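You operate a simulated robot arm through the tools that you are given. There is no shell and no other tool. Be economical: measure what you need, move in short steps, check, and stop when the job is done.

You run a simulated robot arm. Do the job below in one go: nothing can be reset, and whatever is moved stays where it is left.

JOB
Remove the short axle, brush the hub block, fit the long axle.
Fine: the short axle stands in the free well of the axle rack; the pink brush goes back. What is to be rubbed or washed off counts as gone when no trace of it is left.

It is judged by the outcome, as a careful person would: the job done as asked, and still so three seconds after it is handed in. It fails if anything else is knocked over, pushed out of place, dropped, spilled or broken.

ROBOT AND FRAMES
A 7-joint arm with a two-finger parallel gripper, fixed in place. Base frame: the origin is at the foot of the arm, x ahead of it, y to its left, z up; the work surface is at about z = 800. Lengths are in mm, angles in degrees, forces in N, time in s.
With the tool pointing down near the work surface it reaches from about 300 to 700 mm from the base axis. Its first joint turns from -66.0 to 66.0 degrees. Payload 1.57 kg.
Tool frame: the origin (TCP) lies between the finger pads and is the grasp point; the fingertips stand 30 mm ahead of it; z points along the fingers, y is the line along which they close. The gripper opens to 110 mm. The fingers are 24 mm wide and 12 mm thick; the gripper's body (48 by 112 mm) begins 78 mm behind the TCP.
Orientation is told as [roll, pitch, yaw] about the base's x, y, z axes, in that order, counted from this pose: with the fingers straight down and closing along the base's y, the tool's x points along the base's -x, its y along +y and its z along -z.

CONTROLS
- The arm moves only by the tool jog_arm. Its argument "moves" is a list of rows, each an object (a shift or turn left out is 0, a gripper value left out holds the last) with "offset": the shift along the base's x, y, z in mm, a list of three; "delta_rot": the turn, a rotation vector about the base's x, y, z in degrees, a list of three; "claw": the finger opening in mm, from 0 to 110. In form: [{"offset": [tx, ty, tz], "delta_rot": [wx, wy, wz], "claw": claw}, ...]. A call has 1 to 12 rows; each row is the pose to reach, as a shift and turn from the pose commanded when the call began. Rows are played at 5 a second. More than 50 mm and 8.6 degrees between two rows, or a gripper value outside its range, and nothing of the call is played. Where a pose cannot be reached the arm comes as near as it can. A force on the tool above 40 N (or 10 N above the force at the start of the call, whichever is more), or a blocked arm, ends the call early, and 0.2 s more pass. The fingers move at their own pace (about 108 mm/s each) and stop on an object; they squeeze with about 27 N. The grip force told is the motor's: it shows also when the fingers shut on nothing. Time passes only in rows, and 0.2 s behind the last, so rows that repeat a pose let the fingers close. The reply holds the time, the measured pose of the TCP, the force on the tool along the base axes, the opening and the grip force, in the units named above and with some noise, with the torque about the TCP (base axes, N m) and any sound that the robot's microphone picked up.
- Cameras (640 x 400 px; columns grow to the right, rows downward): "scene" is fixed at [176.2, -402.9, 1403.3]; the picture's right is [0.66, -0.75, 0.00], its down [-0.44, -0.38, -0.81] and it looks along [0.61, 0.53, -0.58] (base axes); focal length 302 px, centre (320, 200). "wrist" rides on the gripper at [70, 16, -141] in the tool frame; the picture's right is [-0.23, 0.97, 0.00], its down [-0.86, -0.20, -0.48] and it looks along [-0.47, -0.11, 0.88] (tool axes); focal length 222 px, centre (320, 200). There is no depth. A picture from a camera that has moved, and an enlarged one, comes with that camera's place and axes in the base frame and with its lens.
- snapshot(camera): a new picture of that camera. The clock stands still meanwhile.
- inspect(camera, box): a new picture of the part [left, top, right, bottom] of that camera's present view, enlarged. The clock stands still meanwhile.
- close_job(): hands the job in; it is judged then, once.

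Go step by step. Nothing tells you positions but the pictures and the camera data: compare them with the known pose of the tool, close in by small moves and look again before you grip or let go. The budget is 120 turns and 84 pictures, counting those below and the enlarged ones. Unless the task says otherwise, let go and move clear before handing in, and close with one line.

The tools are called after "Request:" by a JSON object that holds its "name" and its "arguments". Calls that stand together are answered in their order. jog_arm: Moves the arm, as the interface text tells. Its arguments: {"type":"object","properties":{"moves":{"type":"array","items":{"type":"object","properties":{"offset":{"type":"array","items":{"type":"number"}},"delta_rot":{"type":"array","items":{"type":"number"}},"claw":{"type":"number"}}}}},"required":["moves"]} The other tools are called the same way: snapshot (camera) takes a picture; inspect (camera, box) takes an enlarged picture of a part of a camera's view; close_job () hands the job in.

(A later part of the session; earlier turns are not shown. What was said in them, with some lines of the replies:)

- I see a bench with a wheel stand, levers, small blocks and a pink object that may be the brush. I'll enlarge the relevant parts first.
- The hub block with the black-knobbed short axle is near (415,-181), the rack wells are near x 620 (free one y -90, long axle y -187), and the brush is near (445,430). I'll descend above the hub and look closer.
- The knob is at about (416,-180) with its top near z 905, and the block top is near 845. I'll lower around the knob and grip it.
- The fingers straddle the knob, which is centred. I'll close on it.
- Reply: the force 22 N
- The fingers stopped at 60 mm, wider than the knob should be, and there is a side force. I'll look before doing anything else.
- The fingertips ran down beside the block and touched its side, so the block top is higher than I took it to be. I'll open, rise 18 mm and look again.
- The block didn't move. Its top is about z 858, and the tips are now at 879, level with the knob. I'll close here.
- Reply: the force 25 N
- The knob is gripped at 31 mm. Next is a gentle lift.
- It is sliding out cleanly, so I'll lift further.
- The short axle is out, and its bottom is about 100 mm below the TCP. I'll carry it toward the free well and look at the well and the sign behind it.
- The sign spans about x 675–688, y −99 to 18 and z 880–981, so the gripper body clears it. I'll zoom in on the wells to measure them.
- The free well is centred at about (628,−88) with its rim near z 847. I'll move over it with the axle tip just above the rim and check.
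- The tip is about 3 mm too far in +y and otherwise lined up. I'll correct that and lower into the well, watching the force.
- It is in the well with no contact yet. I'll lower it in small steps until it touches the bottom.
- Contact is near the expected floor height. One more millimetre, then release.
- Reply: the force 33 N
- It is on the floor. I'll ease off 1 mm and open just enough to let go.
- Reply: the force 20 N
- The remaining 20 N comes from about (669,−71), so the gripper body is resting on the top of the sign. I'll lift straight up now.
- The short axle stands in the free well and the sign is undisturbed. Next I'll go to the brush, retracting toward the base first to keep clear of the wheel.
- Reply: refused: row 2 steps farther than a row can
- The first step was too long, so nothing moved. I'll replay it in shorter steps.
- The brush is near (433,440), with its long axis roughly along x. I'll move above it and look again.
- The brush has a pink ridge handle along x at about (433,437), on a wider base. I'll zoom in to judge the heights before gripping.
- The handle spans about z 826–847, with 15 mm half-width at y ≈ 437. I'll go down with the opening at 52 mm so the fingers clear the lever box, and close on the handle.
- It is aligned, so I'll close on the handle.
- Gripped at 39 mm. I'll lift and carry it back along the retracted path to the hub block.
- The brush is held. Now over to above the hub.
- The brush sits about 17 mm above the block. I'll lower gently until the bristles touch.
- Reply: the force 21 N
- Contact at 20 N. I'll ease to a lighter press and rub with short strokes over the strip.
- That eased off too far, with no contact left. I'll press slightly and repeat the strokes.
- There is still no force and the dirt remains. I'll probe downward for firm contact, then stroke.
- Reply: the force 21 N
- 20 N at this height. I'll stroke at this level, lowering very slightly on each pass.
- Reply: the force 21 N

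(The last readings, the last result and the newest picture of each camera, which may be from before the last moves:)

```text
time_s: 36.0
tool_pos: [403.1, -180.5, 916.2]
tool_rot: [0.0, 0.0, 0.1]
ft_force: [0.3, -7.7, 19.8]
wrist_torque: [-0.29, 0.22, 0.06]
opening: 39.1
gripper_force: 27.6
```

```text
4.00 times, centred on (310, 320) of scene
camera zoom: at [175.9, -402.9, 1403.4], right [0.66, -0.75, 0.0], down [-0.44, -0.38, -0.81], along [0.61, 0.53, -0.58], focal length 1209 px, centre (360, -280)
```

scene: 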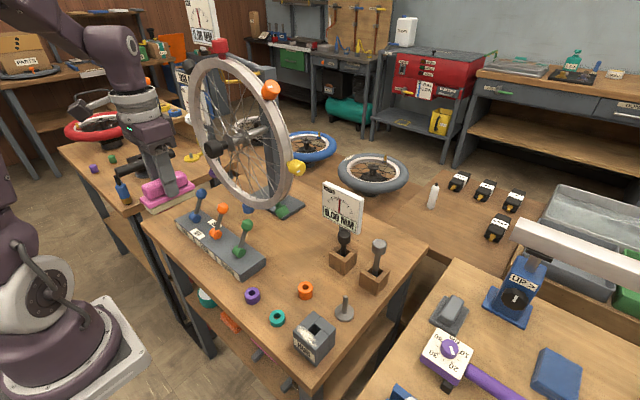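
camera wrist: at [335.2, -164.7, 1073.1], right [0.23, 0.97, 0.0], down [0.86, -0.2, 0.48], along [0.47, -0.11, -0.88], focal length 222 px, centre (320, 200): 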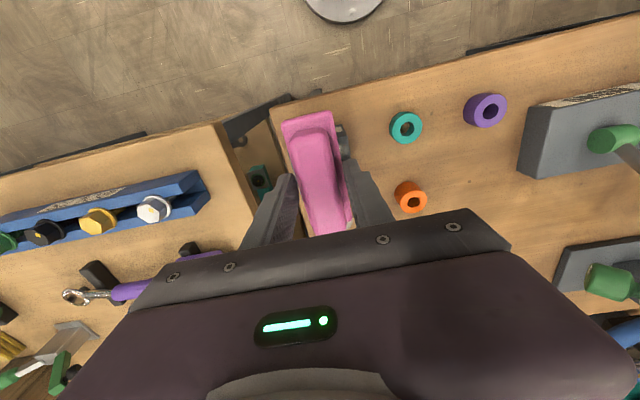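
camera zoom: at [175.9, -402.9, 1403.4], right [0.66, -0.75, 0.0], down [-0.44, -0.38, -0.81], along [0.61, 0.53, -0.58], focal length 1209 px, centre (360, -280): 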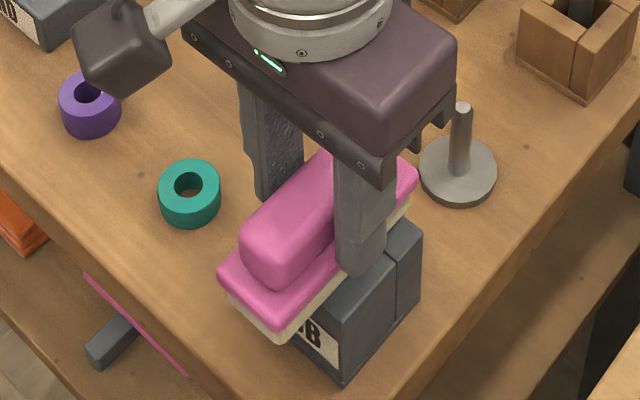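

The visible part looks clean now. I'll make another, wider pass, then lift and look.

Request:
{"name": "jog_arm", "arguments": {"moves": [{"offset": [0, 10, 0]}, {"offset": [0, 20, 0]}, {"offset": [-5, 10, 0]}, {"offset": [-5, 0, -0.1]}, {"offset": [-5, -10, -0.1]}, {"offset": [-5, -20, -0.1]}, {"offset": [0, -10, -0.1]}, {"offset": [5, 0, -0.2]}, {"offset": [0, 10, -0.2]}, {"offset": [0, 0, -0.2]}]}}

Request:
{"name": "jog_arm", "arguments": {"moves": [{"offset": [0, 0, 15]}, {"offset": [0, 10, 50]}, {"offset": [0, 50, 75]}, {"offset": [0, 90, 80]}, {"offset": [0, 90, 80]}]}}

Request:
{"name": "inspect", "arguments": {"camera": "scene", "box": [275, 290, 355, 370]}}

Request:
{"name": "inspect", "arguments": {"camera": "wrist", "box": [160, 60, 360, 220]}}

```text
time_s: 38.2
tool_pos: [403.5, -178.9, 916.2]
tool_rot: [0.0, -0.1, 0.0]
ft_force: [-0.5, 2.9, 8.3]
wrist_torque: [0.09, -0.13, 0.03]
opening: 39.3
gripper_force: 27.0
```

```text
time_s: 39.4
tool_pos: [402.5, -89.6, 995.2]
tool_rot: [0.0, 0.0, 0.0]
ft_force: [0.3, -1.2, -1.1]
wrist_torque: [0.03, 0.04, -0.03]
opening: 39.3
gripper_force: 27.1
```

```text
5.00 times, centred on (315, 330) of scene
camera zoom: at [176.2, -402.8, 1403.3], right [0.66, -0.75, 0.0], down [-0.44, -0.38, -0.81], along [0.61, 0.53, -0.58], focal length 1511 px, centre (345, -450)
```

zoom: 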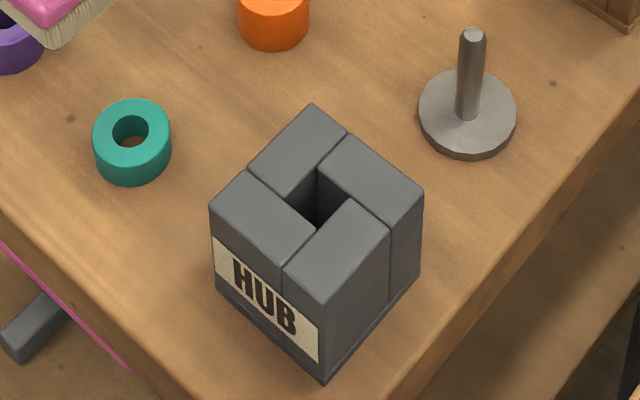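

```text
2.50 times, centred on (260, 140) of wrist
camera zoom: at [334.2, -74.0, 1136.7], right [0.23, 0.97, 0.0], down [0.86, -0.2, 0.48], along [0.47, -0.11, -0.88], focal length 555 px, centre (470, 350)
```

zoom: 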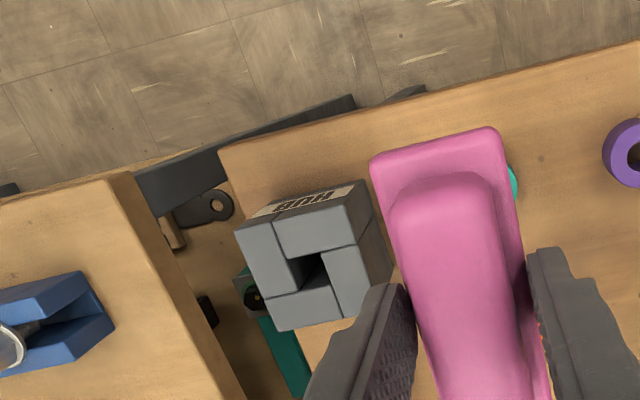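

The block is clean and unmoved. Now I'll return the brush to its spot.

Request:
{"name": "jog_arm", "arguments": {"moves": [{"offset": [-20, 0, 45]}, {"offset": [-40, 20, 80]}, {"offset": [-43.5, 60, 92.9]}, {"offset": [-43.5, 105, 92.9]}, {"offset": [-43.5, 150, 92.9]}, {"offset": [-43.5, 195, 92.9]}, {"offset": [-43.5, 230, 92.9]}, {"offset": [-43.5, 256.7, 92.9]}]}}

Request:
{"name": "jog_arm", "arguments": {"moves": [{"offset": [0, 45, 0]}, {"offset": [5, 90, 0]}, {"offset": [20, 135, 0]}, {"offset": [35, 180, 0]}, {"offset": [50, 220, -15]}, {"offset": [60, 250, -50]}, {"offset": [70, 265, -95]}, {"offset": [75, 270, -140]}, {"offset": [75, 270, -180]}, {"offset": [75, 270, -210]}, {"offset": [75, 270, -210]}]}}

Request:
{"name": "inspect", "arguments": {"camera": "scene", "box": [135, 160, 225, 240]}}

Request:
{"name": "inspect", "arguments": {"camera": "wrist", "box": [220, 80, 420, 260]}}

```text
time_s: 41.2
tool_pos: [358.6, 168.3, 1088.3]
tool_rot: [0.0, 0.1, 0.0]
ft_force: [0.0, 0.1, -0.6]
wrist_torque: [-0.03, 0.01, 0.02]
opening: 39.2
gripper_force: 26.5
```

```text
time_s: 43.6
tool_pos: [434.5, 437.6, 879.0]
tool_rot: [0.0, 0.0, 0.0]
ft_force: [0.2, -0.5, -0.7]
wrist_torque: [0.01, 0.01, 0.01]
opening: 39.3
gripper_force: 27.1
```

```text
5.00 times, centred on (180, 200) of scene
camera zoom: at [176.2, -402.8, 1403.3], right [0.66, -0.75, 0.0], down [-0.44, -0.38, -0.81], along [0.61, 0.53, -0.58], focal length 1511 px, centre (1020, 200)
```

zoom: 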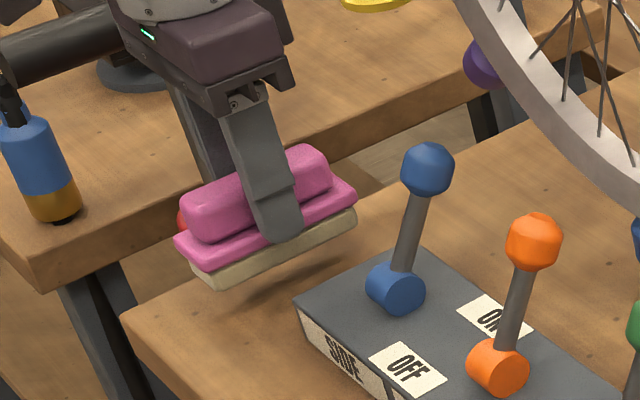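

```text
2.22 times, centred on (320, 170) of wrist
camera zoom: at [366.1, 453.9, 1020.3], right [0.23, 0.97, 0.0], down [0.86, -0.2, 0.48], along [0.47, -0.11, -0.88], focal length 494 px, centre (320, 267)
```

zoom: 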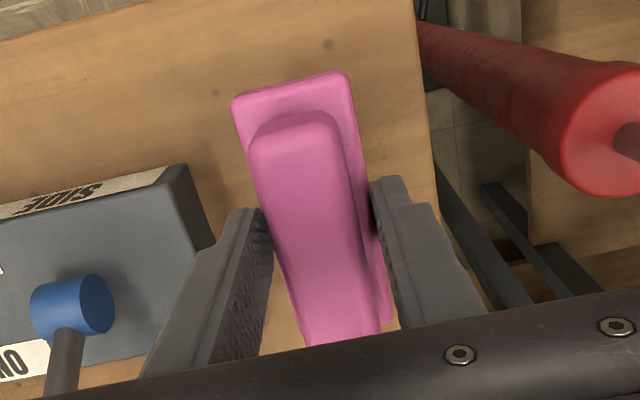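

The brush is back over its spot and level. I'll lower it until it touches.

Request:
{"name": "jog_arm", "arguments": {"moves": [{"offset": [0, 0, -10]}, {"offset": [0, 0, -18]}, {"offset": [0, 0, -20]}, {"offset": [0, 0, -20]}]}}

```text
time_s: 44.6
tool_pos: [434.9, 436.8, 860.3]
tool_rot: [-0.1, 0.0, 0.0]
ft_force: [0.3, 0.3, -1.6]
wrist_torque: [0.0, 0.02, 0.02]
opening: 39.2
gripper_force: 27.3
```

Request:
{"name": "jog_arm", "arguments": {"moves": [{"offset": [0, 0, -0.7]}, {"offset": [0, 0, -1.4]}, {"offset": [0, 0, -2]}, {"offset": [0, 0, -2]}]}}

```text
time_s: 45.6
tool_pos: [435.1, 436.3, 857.3]
tool_rot: [0.0, 0.0, 0.0]
ft_force: [-0.1, 0.0, -0.2]
wrist_torque: [0.07, -0.02, 0.02]
opening: 39.0
gripper_force: 27.2
```

The force is close to zero, so the brush is just touching. I'll open a little and rise clear.

Request:
{"name": "jog_arm", "arguments": {"moves": [{"offset": [0, 0, -0.4]}, {"offset": [0, 0, -0.4], "claw": 46}, {"offset": [0, 0, -0.4], "claw": 52}, {"offset": [0, 0, 10], "claw": 54}, {"offset": [0, 0, 50]}, {"offset": [0, 0, 95]}, {"offset": [0, 0, 140]}, {"offset": [-10, -10, 185]}, {"offset": [-20, -30, 225]}, {"offset": [-20, -30, 225]}]}}

Request:
{"name": "inspect", "arguments": {"camera": "scene", "box": [135, 160, 225, 240]}}

```text
time_s: 47.8
tool_pos: [412.4, 408.0, 1083.8]
tool_rot: [0.0, 0.0, 0.0]
ft_force: [1.0, -0.2, -0.1]
wrist_torque: [0.01, 0.0, 0.0]
opening: 54.0
gripper_force: 0.1
```

```text
5.00 times, centred on (180, 200) of scene
camera zoom: at [176.2, -402.9, 1403.3], right [0.66, -0.75, 0.0], down [-0.44, -0.38, -0.81], along [0.61, 0.53, -0.58], focal length 1511 px, centre (1020, 200)
```

zoom: 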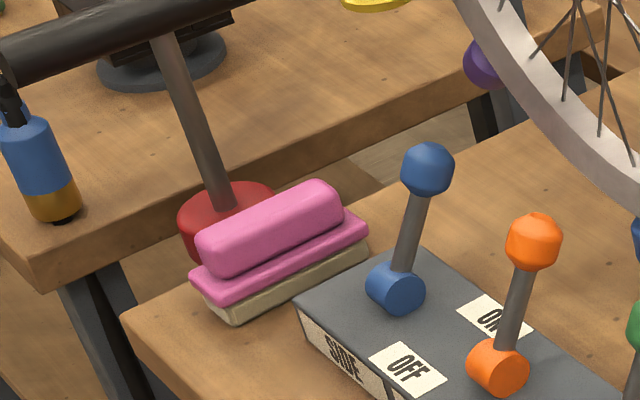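

The brush is back in place. Now the long axle: I'll return along the retracted path.

Request:
{"name": "jog_arm", "arguments": {"moves": [{"offset": [-20, -40, 10]}, {"offset": [-40, -82, 10]}, {"offset": [-50, -128, 10]}, {"offset": [-55, -175, 10]}, {"offset": [-55, -222, 10]}, {"offset": [-55, -270, 10]}, {"offset": [-55, -318, 10]}, {"offset": [-55, -366, 10]}, {"offset": [-50, -414, 10]}, {"offset": [-40, -460, 10]}, {"offset": [-20, -503, 10]}, {"offset": [0, -545, 10]}]}}

Request:
{"name": "jog_arm", "arguments": {"moves": [{"offset": [30, -25, 0]}, {"offset": [70, -45, 0]}, {"offset": [110, -48, 0]}, {"offset": [150, -48, 0]}, {"offset": [150, -48, -30]}, {"offset": [150, -48, -30]}]}}

Request:
{"name": "snapshot", "arguments": {"camera": "wrist"}}

Request:
{"name": "inspect", "arguments": {"camera": "scene", "box": [310, 170, 430, 300]}}

```text
time_s: 50.4
tool_pos: [412.9, -139.7, 1093.0]
tool_rot: [0.1, 0.1, 0.0]
ft_force: [-0.2, -0.7, -1.0]
wrist_torque: [0.0, 0.01, 0.01]
opening: 54.0
gripper_force: 0.0
```

```text
time_s: 51.8
tool_pos: [563.0, -185.5, 1060.4]
tool_rot: [0.0, 0.0, 0.1]
ft_force: [0.4, 0.8, -0.7]
wrist_torque: [0.0, 0.01, 0.0]
opening: 54.0
gripper_force: 0.1
```

```text
34 pictures are left
camera wrist: at [493.9, -169.1, 1201.1], right [0.23, 0.97, 0.0], down [0.86, -0.2, 0.48], along [0.47, -0.11, -0.88], focal length 222 px, centre (320, 200)
```

wrist: 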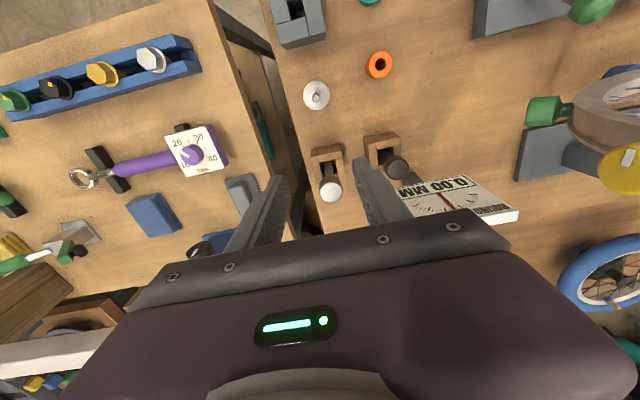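

```text
3.08 times, centred on (370, 235) of scene
camera zoom: at [176.2, -402.9, 1403.3], right [0.66, -0.75, 0.0], down [-0.44, -0.38, -0.81], along [0.61, 0.53, -0.58], focal length 930 px, centre (166, 92)
```

zoom: 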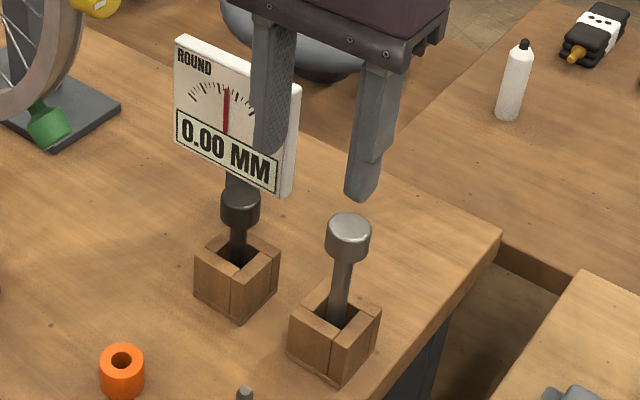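

The long axle's head is at about (629,−185) with its top near z 928. I'll move over it and lower, then verify before closing.

Request:
{"name": "jog_arm", "arguments": {"moves": [{"offset": [40, 1, 0]}, {"offset": [64.5, 1.3, -10]}, {"offset": [64.5, 1.3, -55]}, {"offset": [64.5, 1.3, -90]}, {"offset": [64.5, 1.3, -90]}]}}

Request:
{"name": "inspect", "arguments": {"camera": "wrist", "box": [220, 100, 420, 260]}}

Request:
{"name": "inspect", "arguments": {"camera": "scene", "box": [310, 170, 430, 300]}}

```text
time_s: 53.0
tool_pos: [627.1, -182.7, 969.8]
tool_rot: [0.0, 0.0, 0.0]
ft_force: [-0.1, -1.2, -0.6]
wrist_torque: [0.0, 0.03, -0.01]
opening: 53.8
gripper_force: 0.0
```

```text
2.50 times, centred on (320, 180) of wrist
camera zoom: at [559.0, -167.5, 1110.7], right [0.23, 0.97, 0.0], down [0.86, -0.2, 0.48], along [0.47, -0.11, -0.88], focal length 555 px, centre (320, 250)
```

zoom: 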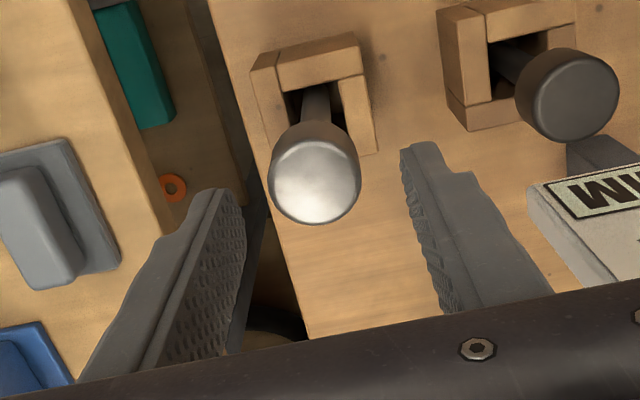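

```text
3.08 times, centred on (370, 235) of scene
camera zoom: at [176.2, -402.9, 1403.3], right [0.66, -0.75, 0.0], down [-0.44, -0.38, -0.81], along [0.61, 0.53, -0.58], focal length 930 px, centre (166, 92)
```

zoom: 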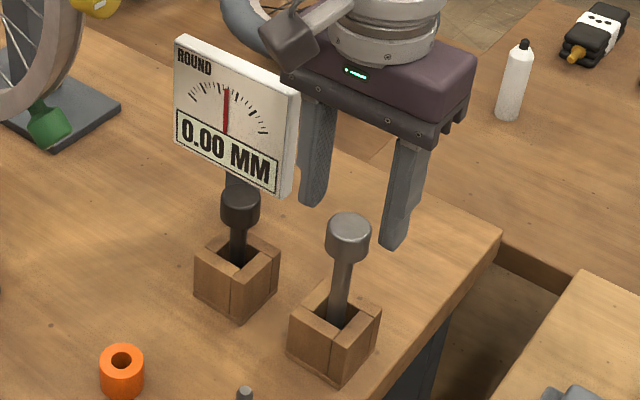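

It is aligned within 1–2 mm. I'll lower around the head and close.

Request:
{"name": "jog_arm", "arguments": {"moves": [{"offset": [1, -1, -25]}, {"offset": [1, -1, -53]}, {"offset": [1, -1, -53]}, {"offset": [1, -1, -53], "claw": 15}, {"offset": [1, -1, -53], "claw": 15}, {"offset": [1, -1, -53], "claw": 15}]}}

Request:
{"name": "inspect", "arguments": {"camera": "scene", "box": [310, 170, 430, 300]}}

```text
time_s: 54.4
tool_pos: [628.5, -185.2, 917.4]
tool_rot: [0.0, -0.1, 0.0]
ft_force: [0.6, 0.5, -0.5]
wrist_torque: [-0.01, 0.01, 0.0]
opening: 31.1
gripper_force: 26.7
```

```text
3.08 times, centred on (370, 235) of scene
camera zoom: at [176.2, -402.9, 1403.3], right [0.66, -0.75, 0.0], down [-0.44, -0.38, -0.81], along [0.61, 0.53, -0.58], focal length 930 px, centre (166, 92)
```

zoom: 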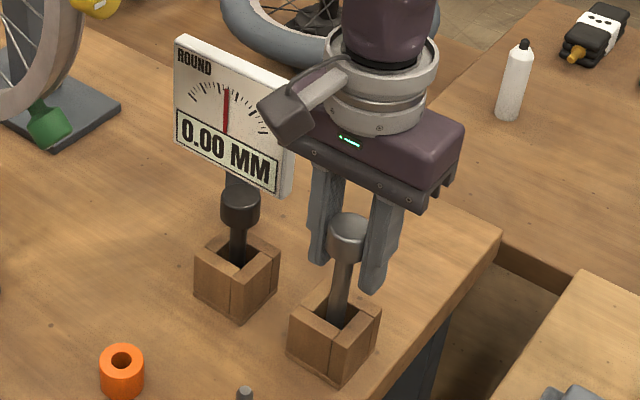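

Gripped at 31 mm. I'll lift it straight out.

Request:
{"name": "jog_arm", "arguments": {"moves": [{"offset": [0, 0, 10]}, {"offset": [0, 0, 30]}, {"offset": [0, 0, 55]}, {"offset": [0, 0, 85]}, {"offset": [0, 0, 120]}, {"offset": [0, 0, 120]}]}}

Request:
{"name": "inspect", "arguments": {"camera": "scene", "box": [310, 150, 450, 300]}}

```text
time_s: 55.8
tool_pos: [630.3, -185.3, 1038.8]
tool_rot: [0.0, -0.1, 0.0]
ft_force: [0.2, 0.2, -1.0]
wrist_torque: [-0.01, -0.03, 0.01]
opening: 30.6
gripper_force: 27.0
```

```text
2.67 times, centred on (380, 225) of scene
camera zoom: at [176.2, -402.9, 1403.3], right [0.66, -0.75, 0.0], down [-0.44, -0.38, -0.81], along [0.61, 0.53, -0.58], focal length 806 px, centre (160, 133)
```

zoom: 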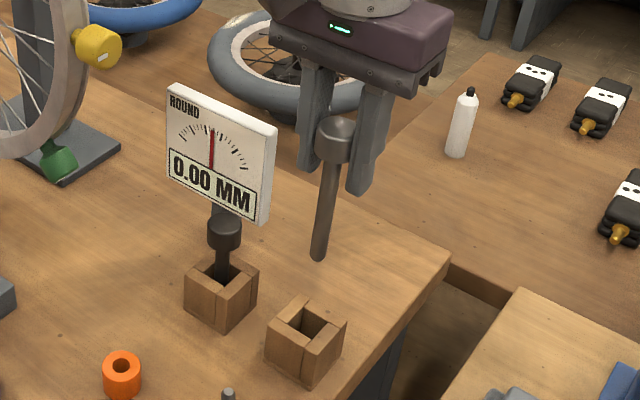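

It came out cleanly, with its bottom about 112 mm below the TCP. I'll carry it to just above the hub hole at (416,−180).

Request:
{"name": "jog_arm", "arguments": {"moves": [{"offset": [-45, 0, 0]}, {"offset": [-90, 2, 0]}, {"offset": [-135, 4, 0]}, {"offset": [-180, 6.2, 0]}, {"offset": [-214, 6.2, 0]}, {"offset": [-214, 6.2, -30]}, {"offset": [-214, 6.2, -55]}, {"offset": [-214, 6.2, -55]}]}}

Request:
{"name": "inspect", "arguments": {"camera": "scene", "box": [260, 260, 360, 360]}}

Request:
{"name": "inspect", "arguments": {"camera": "wrist", "box": [240, 80, 400, 220]}}

```text
time_s: 57.6
tool_pos: [415.4, -179.4, 983.1]
tool_rot: [0.0, 0.0, 0.1]
ft_force: [0.1, 0.2, -0.9]
wrist_torque: [-0.01, -0.01, 0.04]
opening: 30.9
gripper_force: 27.0
```

```text
4.00 times, centred on (310, 310) of scene
camera zoom: at [176.2, -402.9, 1403.3], right [0.66, -0.75, 0.0], down [-0.44, -0.38, -0.81], along [0.61, 0.53, -0.58], focal length 1209 px, centre (360, -240)
```

zoom: 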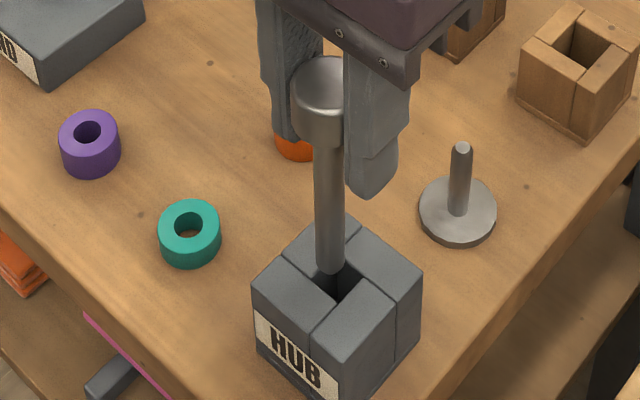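

```text
2.86 times, centred on (320, 150) of wrist
camera zoom: at [347.8, -162.3, 1123.6], right [0.23, 0.97, 0.0], down [0.86, -0.2, 0.48], along [0.47, -0.11, -0.88], focal length 635 px, centre (320, 343)
```

zoom: 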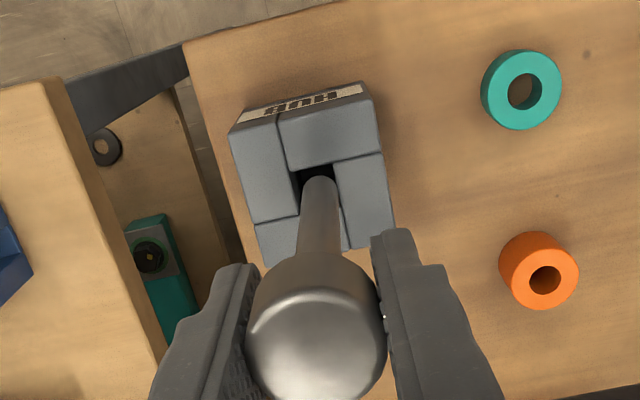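

The tip is about 14 mm above the rim. By both views it sits about 3 mm too far toward −x and slightly +y, so I'll correct, lower a little and look.

Request:
{"name": "jog_arm", "arguments": {"moves": [{"offset": [2.5, -1.5, 0]}, {"offset": [2.5, -1.5, -9]}, {"offset": [2.5, -1.5, -9]}]}}

Request:
{"name": "inspect", "arguments": {"camera": "scene", "box": [290, 300, 340, 350]}}

Request:
{"name": "inspect", "arguments": {"camera": "wrist", "box": [280, 100, 360, 160]}}

```text
time_s: 58.4
tool_pos: [418.4, -179.7, 974.1]
tool_rot: [0.0, 0.0, 0.0]
ft_force: [0.1, 0.9, -1.8]
wrist_torque: [-0.01, 0.01, -0.02]
opening: 31.3
gripper_force: 26.8
```

```text
8.00 times, centred on (315, 325) of scene
camera zoom: at [176.2, -402.9, 1403.3], right [0.66, -0.75, 0.0], down [-0.44, -0.38, -0.81], along [0.61, 0.53, -0.58], focal length 2417 px, centre (360, -800)
```

zoom: 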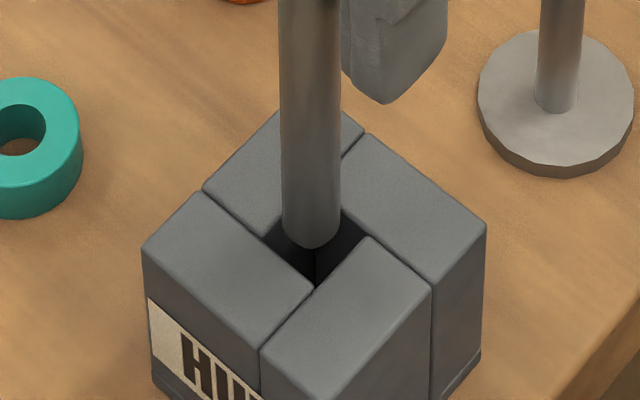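

```text
6.67 times, centred on (320, 130) of wrist
camera zoom: at [349.7, -164.0, 1115.0], right [0.23, 0.97, 0.0], down [0.86, -0.2, 0.48], along [0.47, -0.11, -0.88], focal length 1481 px, centre (320, 667)
```

zoom: 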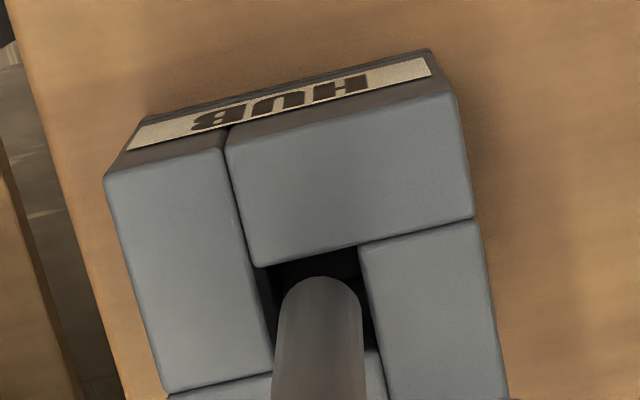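

It is well centred in both views. I'll lower into the hub.

Request:
{"name": "jog_arm", "arguments": {"moves": [{"offset": [0, 0, -8]}, {"offset": [0, 0, -18]}, {"offset": [0, 0, -30]}, {"offset": [0, 0, -42]}, {"offset": [0, 0, -50]}, {"offset": [0, 0, -50]}]}}

Request:
{"name": "inspect", "arguments": {"camera": "scene", "box": [260, 270, 360, 370]}}

```text
time_s: 59.8
tool_pos: [417.5, -181.2, 924.7]
tool_rot: [0.0, 0.0, 0.0]
ft_force: [-0.4, -0.5, -0.4]
wrist_torque: [0.0, 0.0, 0.02]
opening: 31.1
gripper_force: 27.2
```

```text
4.00 times, centred on (310, 320) of scene
camera zoom: at [176.2, -402.9, 1403.3], right [0.66, -0.75, 0.0], down [-0.44, -0.38, -0.81], along [0.61, 0.53, -0.58], focal length 1209 px, centre (360, -280)
```

zoom: 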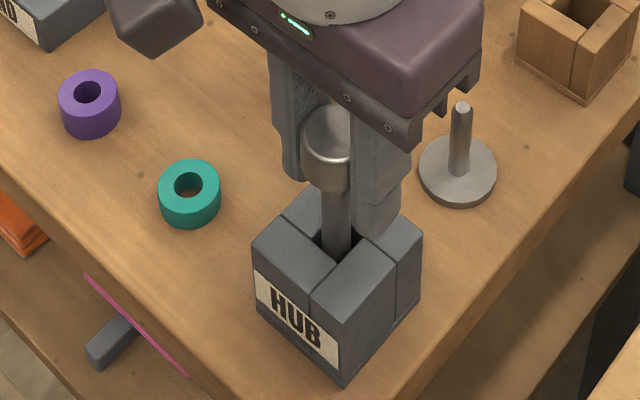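

It is inside with no contact force. I'll take the last few millimetres in small steps.

Request:
{"name": "jog_arm", "arguments": {"moves": [{"offset": [0, 0, -2]}, {"offset": [0, 0, -4]}, {"offset": [0, 0, -5.5]}, {"offset": [0, 0, -5.5]}]}}

```text
time_s: 60.8
tool_pos: [418.1, -181.1, 920.0]
tool_rot: [0.0, 0.0, 0.0]
ft_force: [-0.3, 0.4, -0.6]
wrist_torque: [0.05, -0.03, 0.03]
opening: 31.1
gripper_force: 26.5
```

Request:
{"name": "jog_arm", "arguments": {"moves": [{"offset": [0, 0, -1]}, {"offset": [0, 0, -2]}, {"offset": [0, 0, -3]}, {"offset": [0, 0, -4]}, {"offset": [0, 0, -4]}]}}

```text
time_s: 62.0
tool_pos: [418.6, -181.1, 916.7]
tool_rot: [0.0, -0.1, -0.1]
ft_force: [1.1, 0.9, 16.4]
wrist_torque: [0.0, -0.06, 0.0]
opening: 31.2
gripper_force: 26.6
```

It touches the floor of the hub. I'll let go and rise clear.

Request:
{"name": "jog_arm", "arguments": {"moves": [{"offset": [0, 0, 0.5]}, {"offset": [0, 0, 0.5], "claw": 40}, {"offset": [0, 0, 0.5], "claw": 56}, {"offset": [0, 0, 0.5], "claw": 56}, {"offset": [0, 0, 30]}, {"offset": [0, 0, 75]}, {"offset": [0, 0, 120]}, {"offset": [-20, 30, 150]}, {"offset": [-40, 70, 165]}, {"offset": [-40, 70, 165]}]}}

Request:
{"name": "inspect", "arguments": {"camera": "scene", "box": [240, 210, 400, 370]}}

Request:
{"name": "snapshot", "arguments": {"camera": "scene"}}

Request:
{"name": "inspect", "arguments": {"camera": "wrist", "box": [180, 60, 420, 240]}}

```text
time_s: 64.2
tool_pos: [380.6, -109.3, 1082.0]
tool_rot: [-0.1, 0.1, -0.1]
ft_force: [-0.6, 0.4, -0.1]
wrist_torque: [0.0, 0.02, 0.0]
opening: 56.1
gripper_force: 0.0
```

```text
2.50 times, centred on (320, 290) of scene
camera zoom: at [176.2, -402.8, 1403.3], right [0.66, -0.75, 0.0], down [-0.44, -0.38, -0.81], along [0.61, 0.53, -0.58], focal length 756 px, centre (320, -25)
```

zoom: 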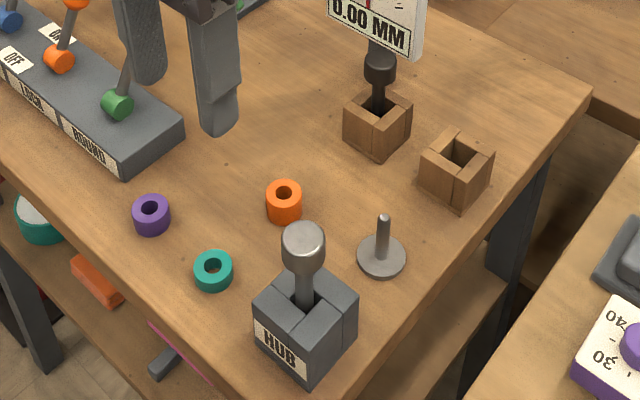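

```text
22 pictures are left
```

scene: 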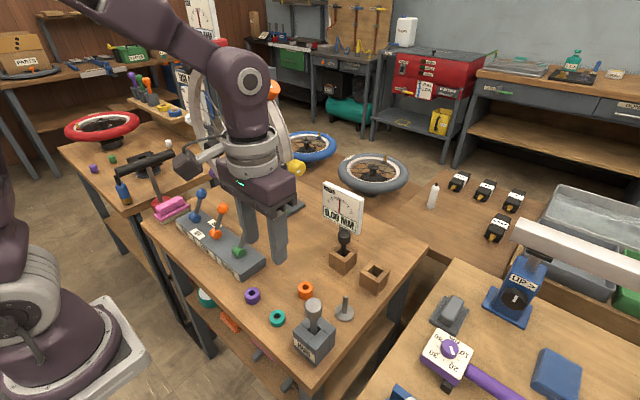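

```text
2.22 times, centred on (300, 150) of wrist
camera zoom: at [311.7, -93.1, 1222.4], right [0.23, 0.97, 0.0], down [0.86, -0.2, 0.48], along [0.47, -0.11, -0.88], focal length 494 px, centre (364, 311)
```

zoom: 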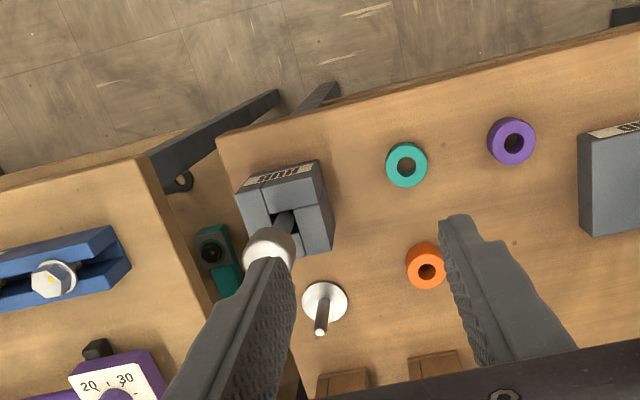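

The hub is clean with the long axle seated, the short axle stands in the well that was free, the brush is back, and nothing else has moved. I'm handing in.

Request:
{"name": "close_job", "arguments": {}}

```text
The job is handed in.
```

The job is handed in: the short axle stands in the free rack well, the hub block is brushed with no trace left, the long axle is seated in it, and the pink brush is back in its place. The gripper briefly rested on the gauge sign while setting down the short axle, but the sign looks unmoved.
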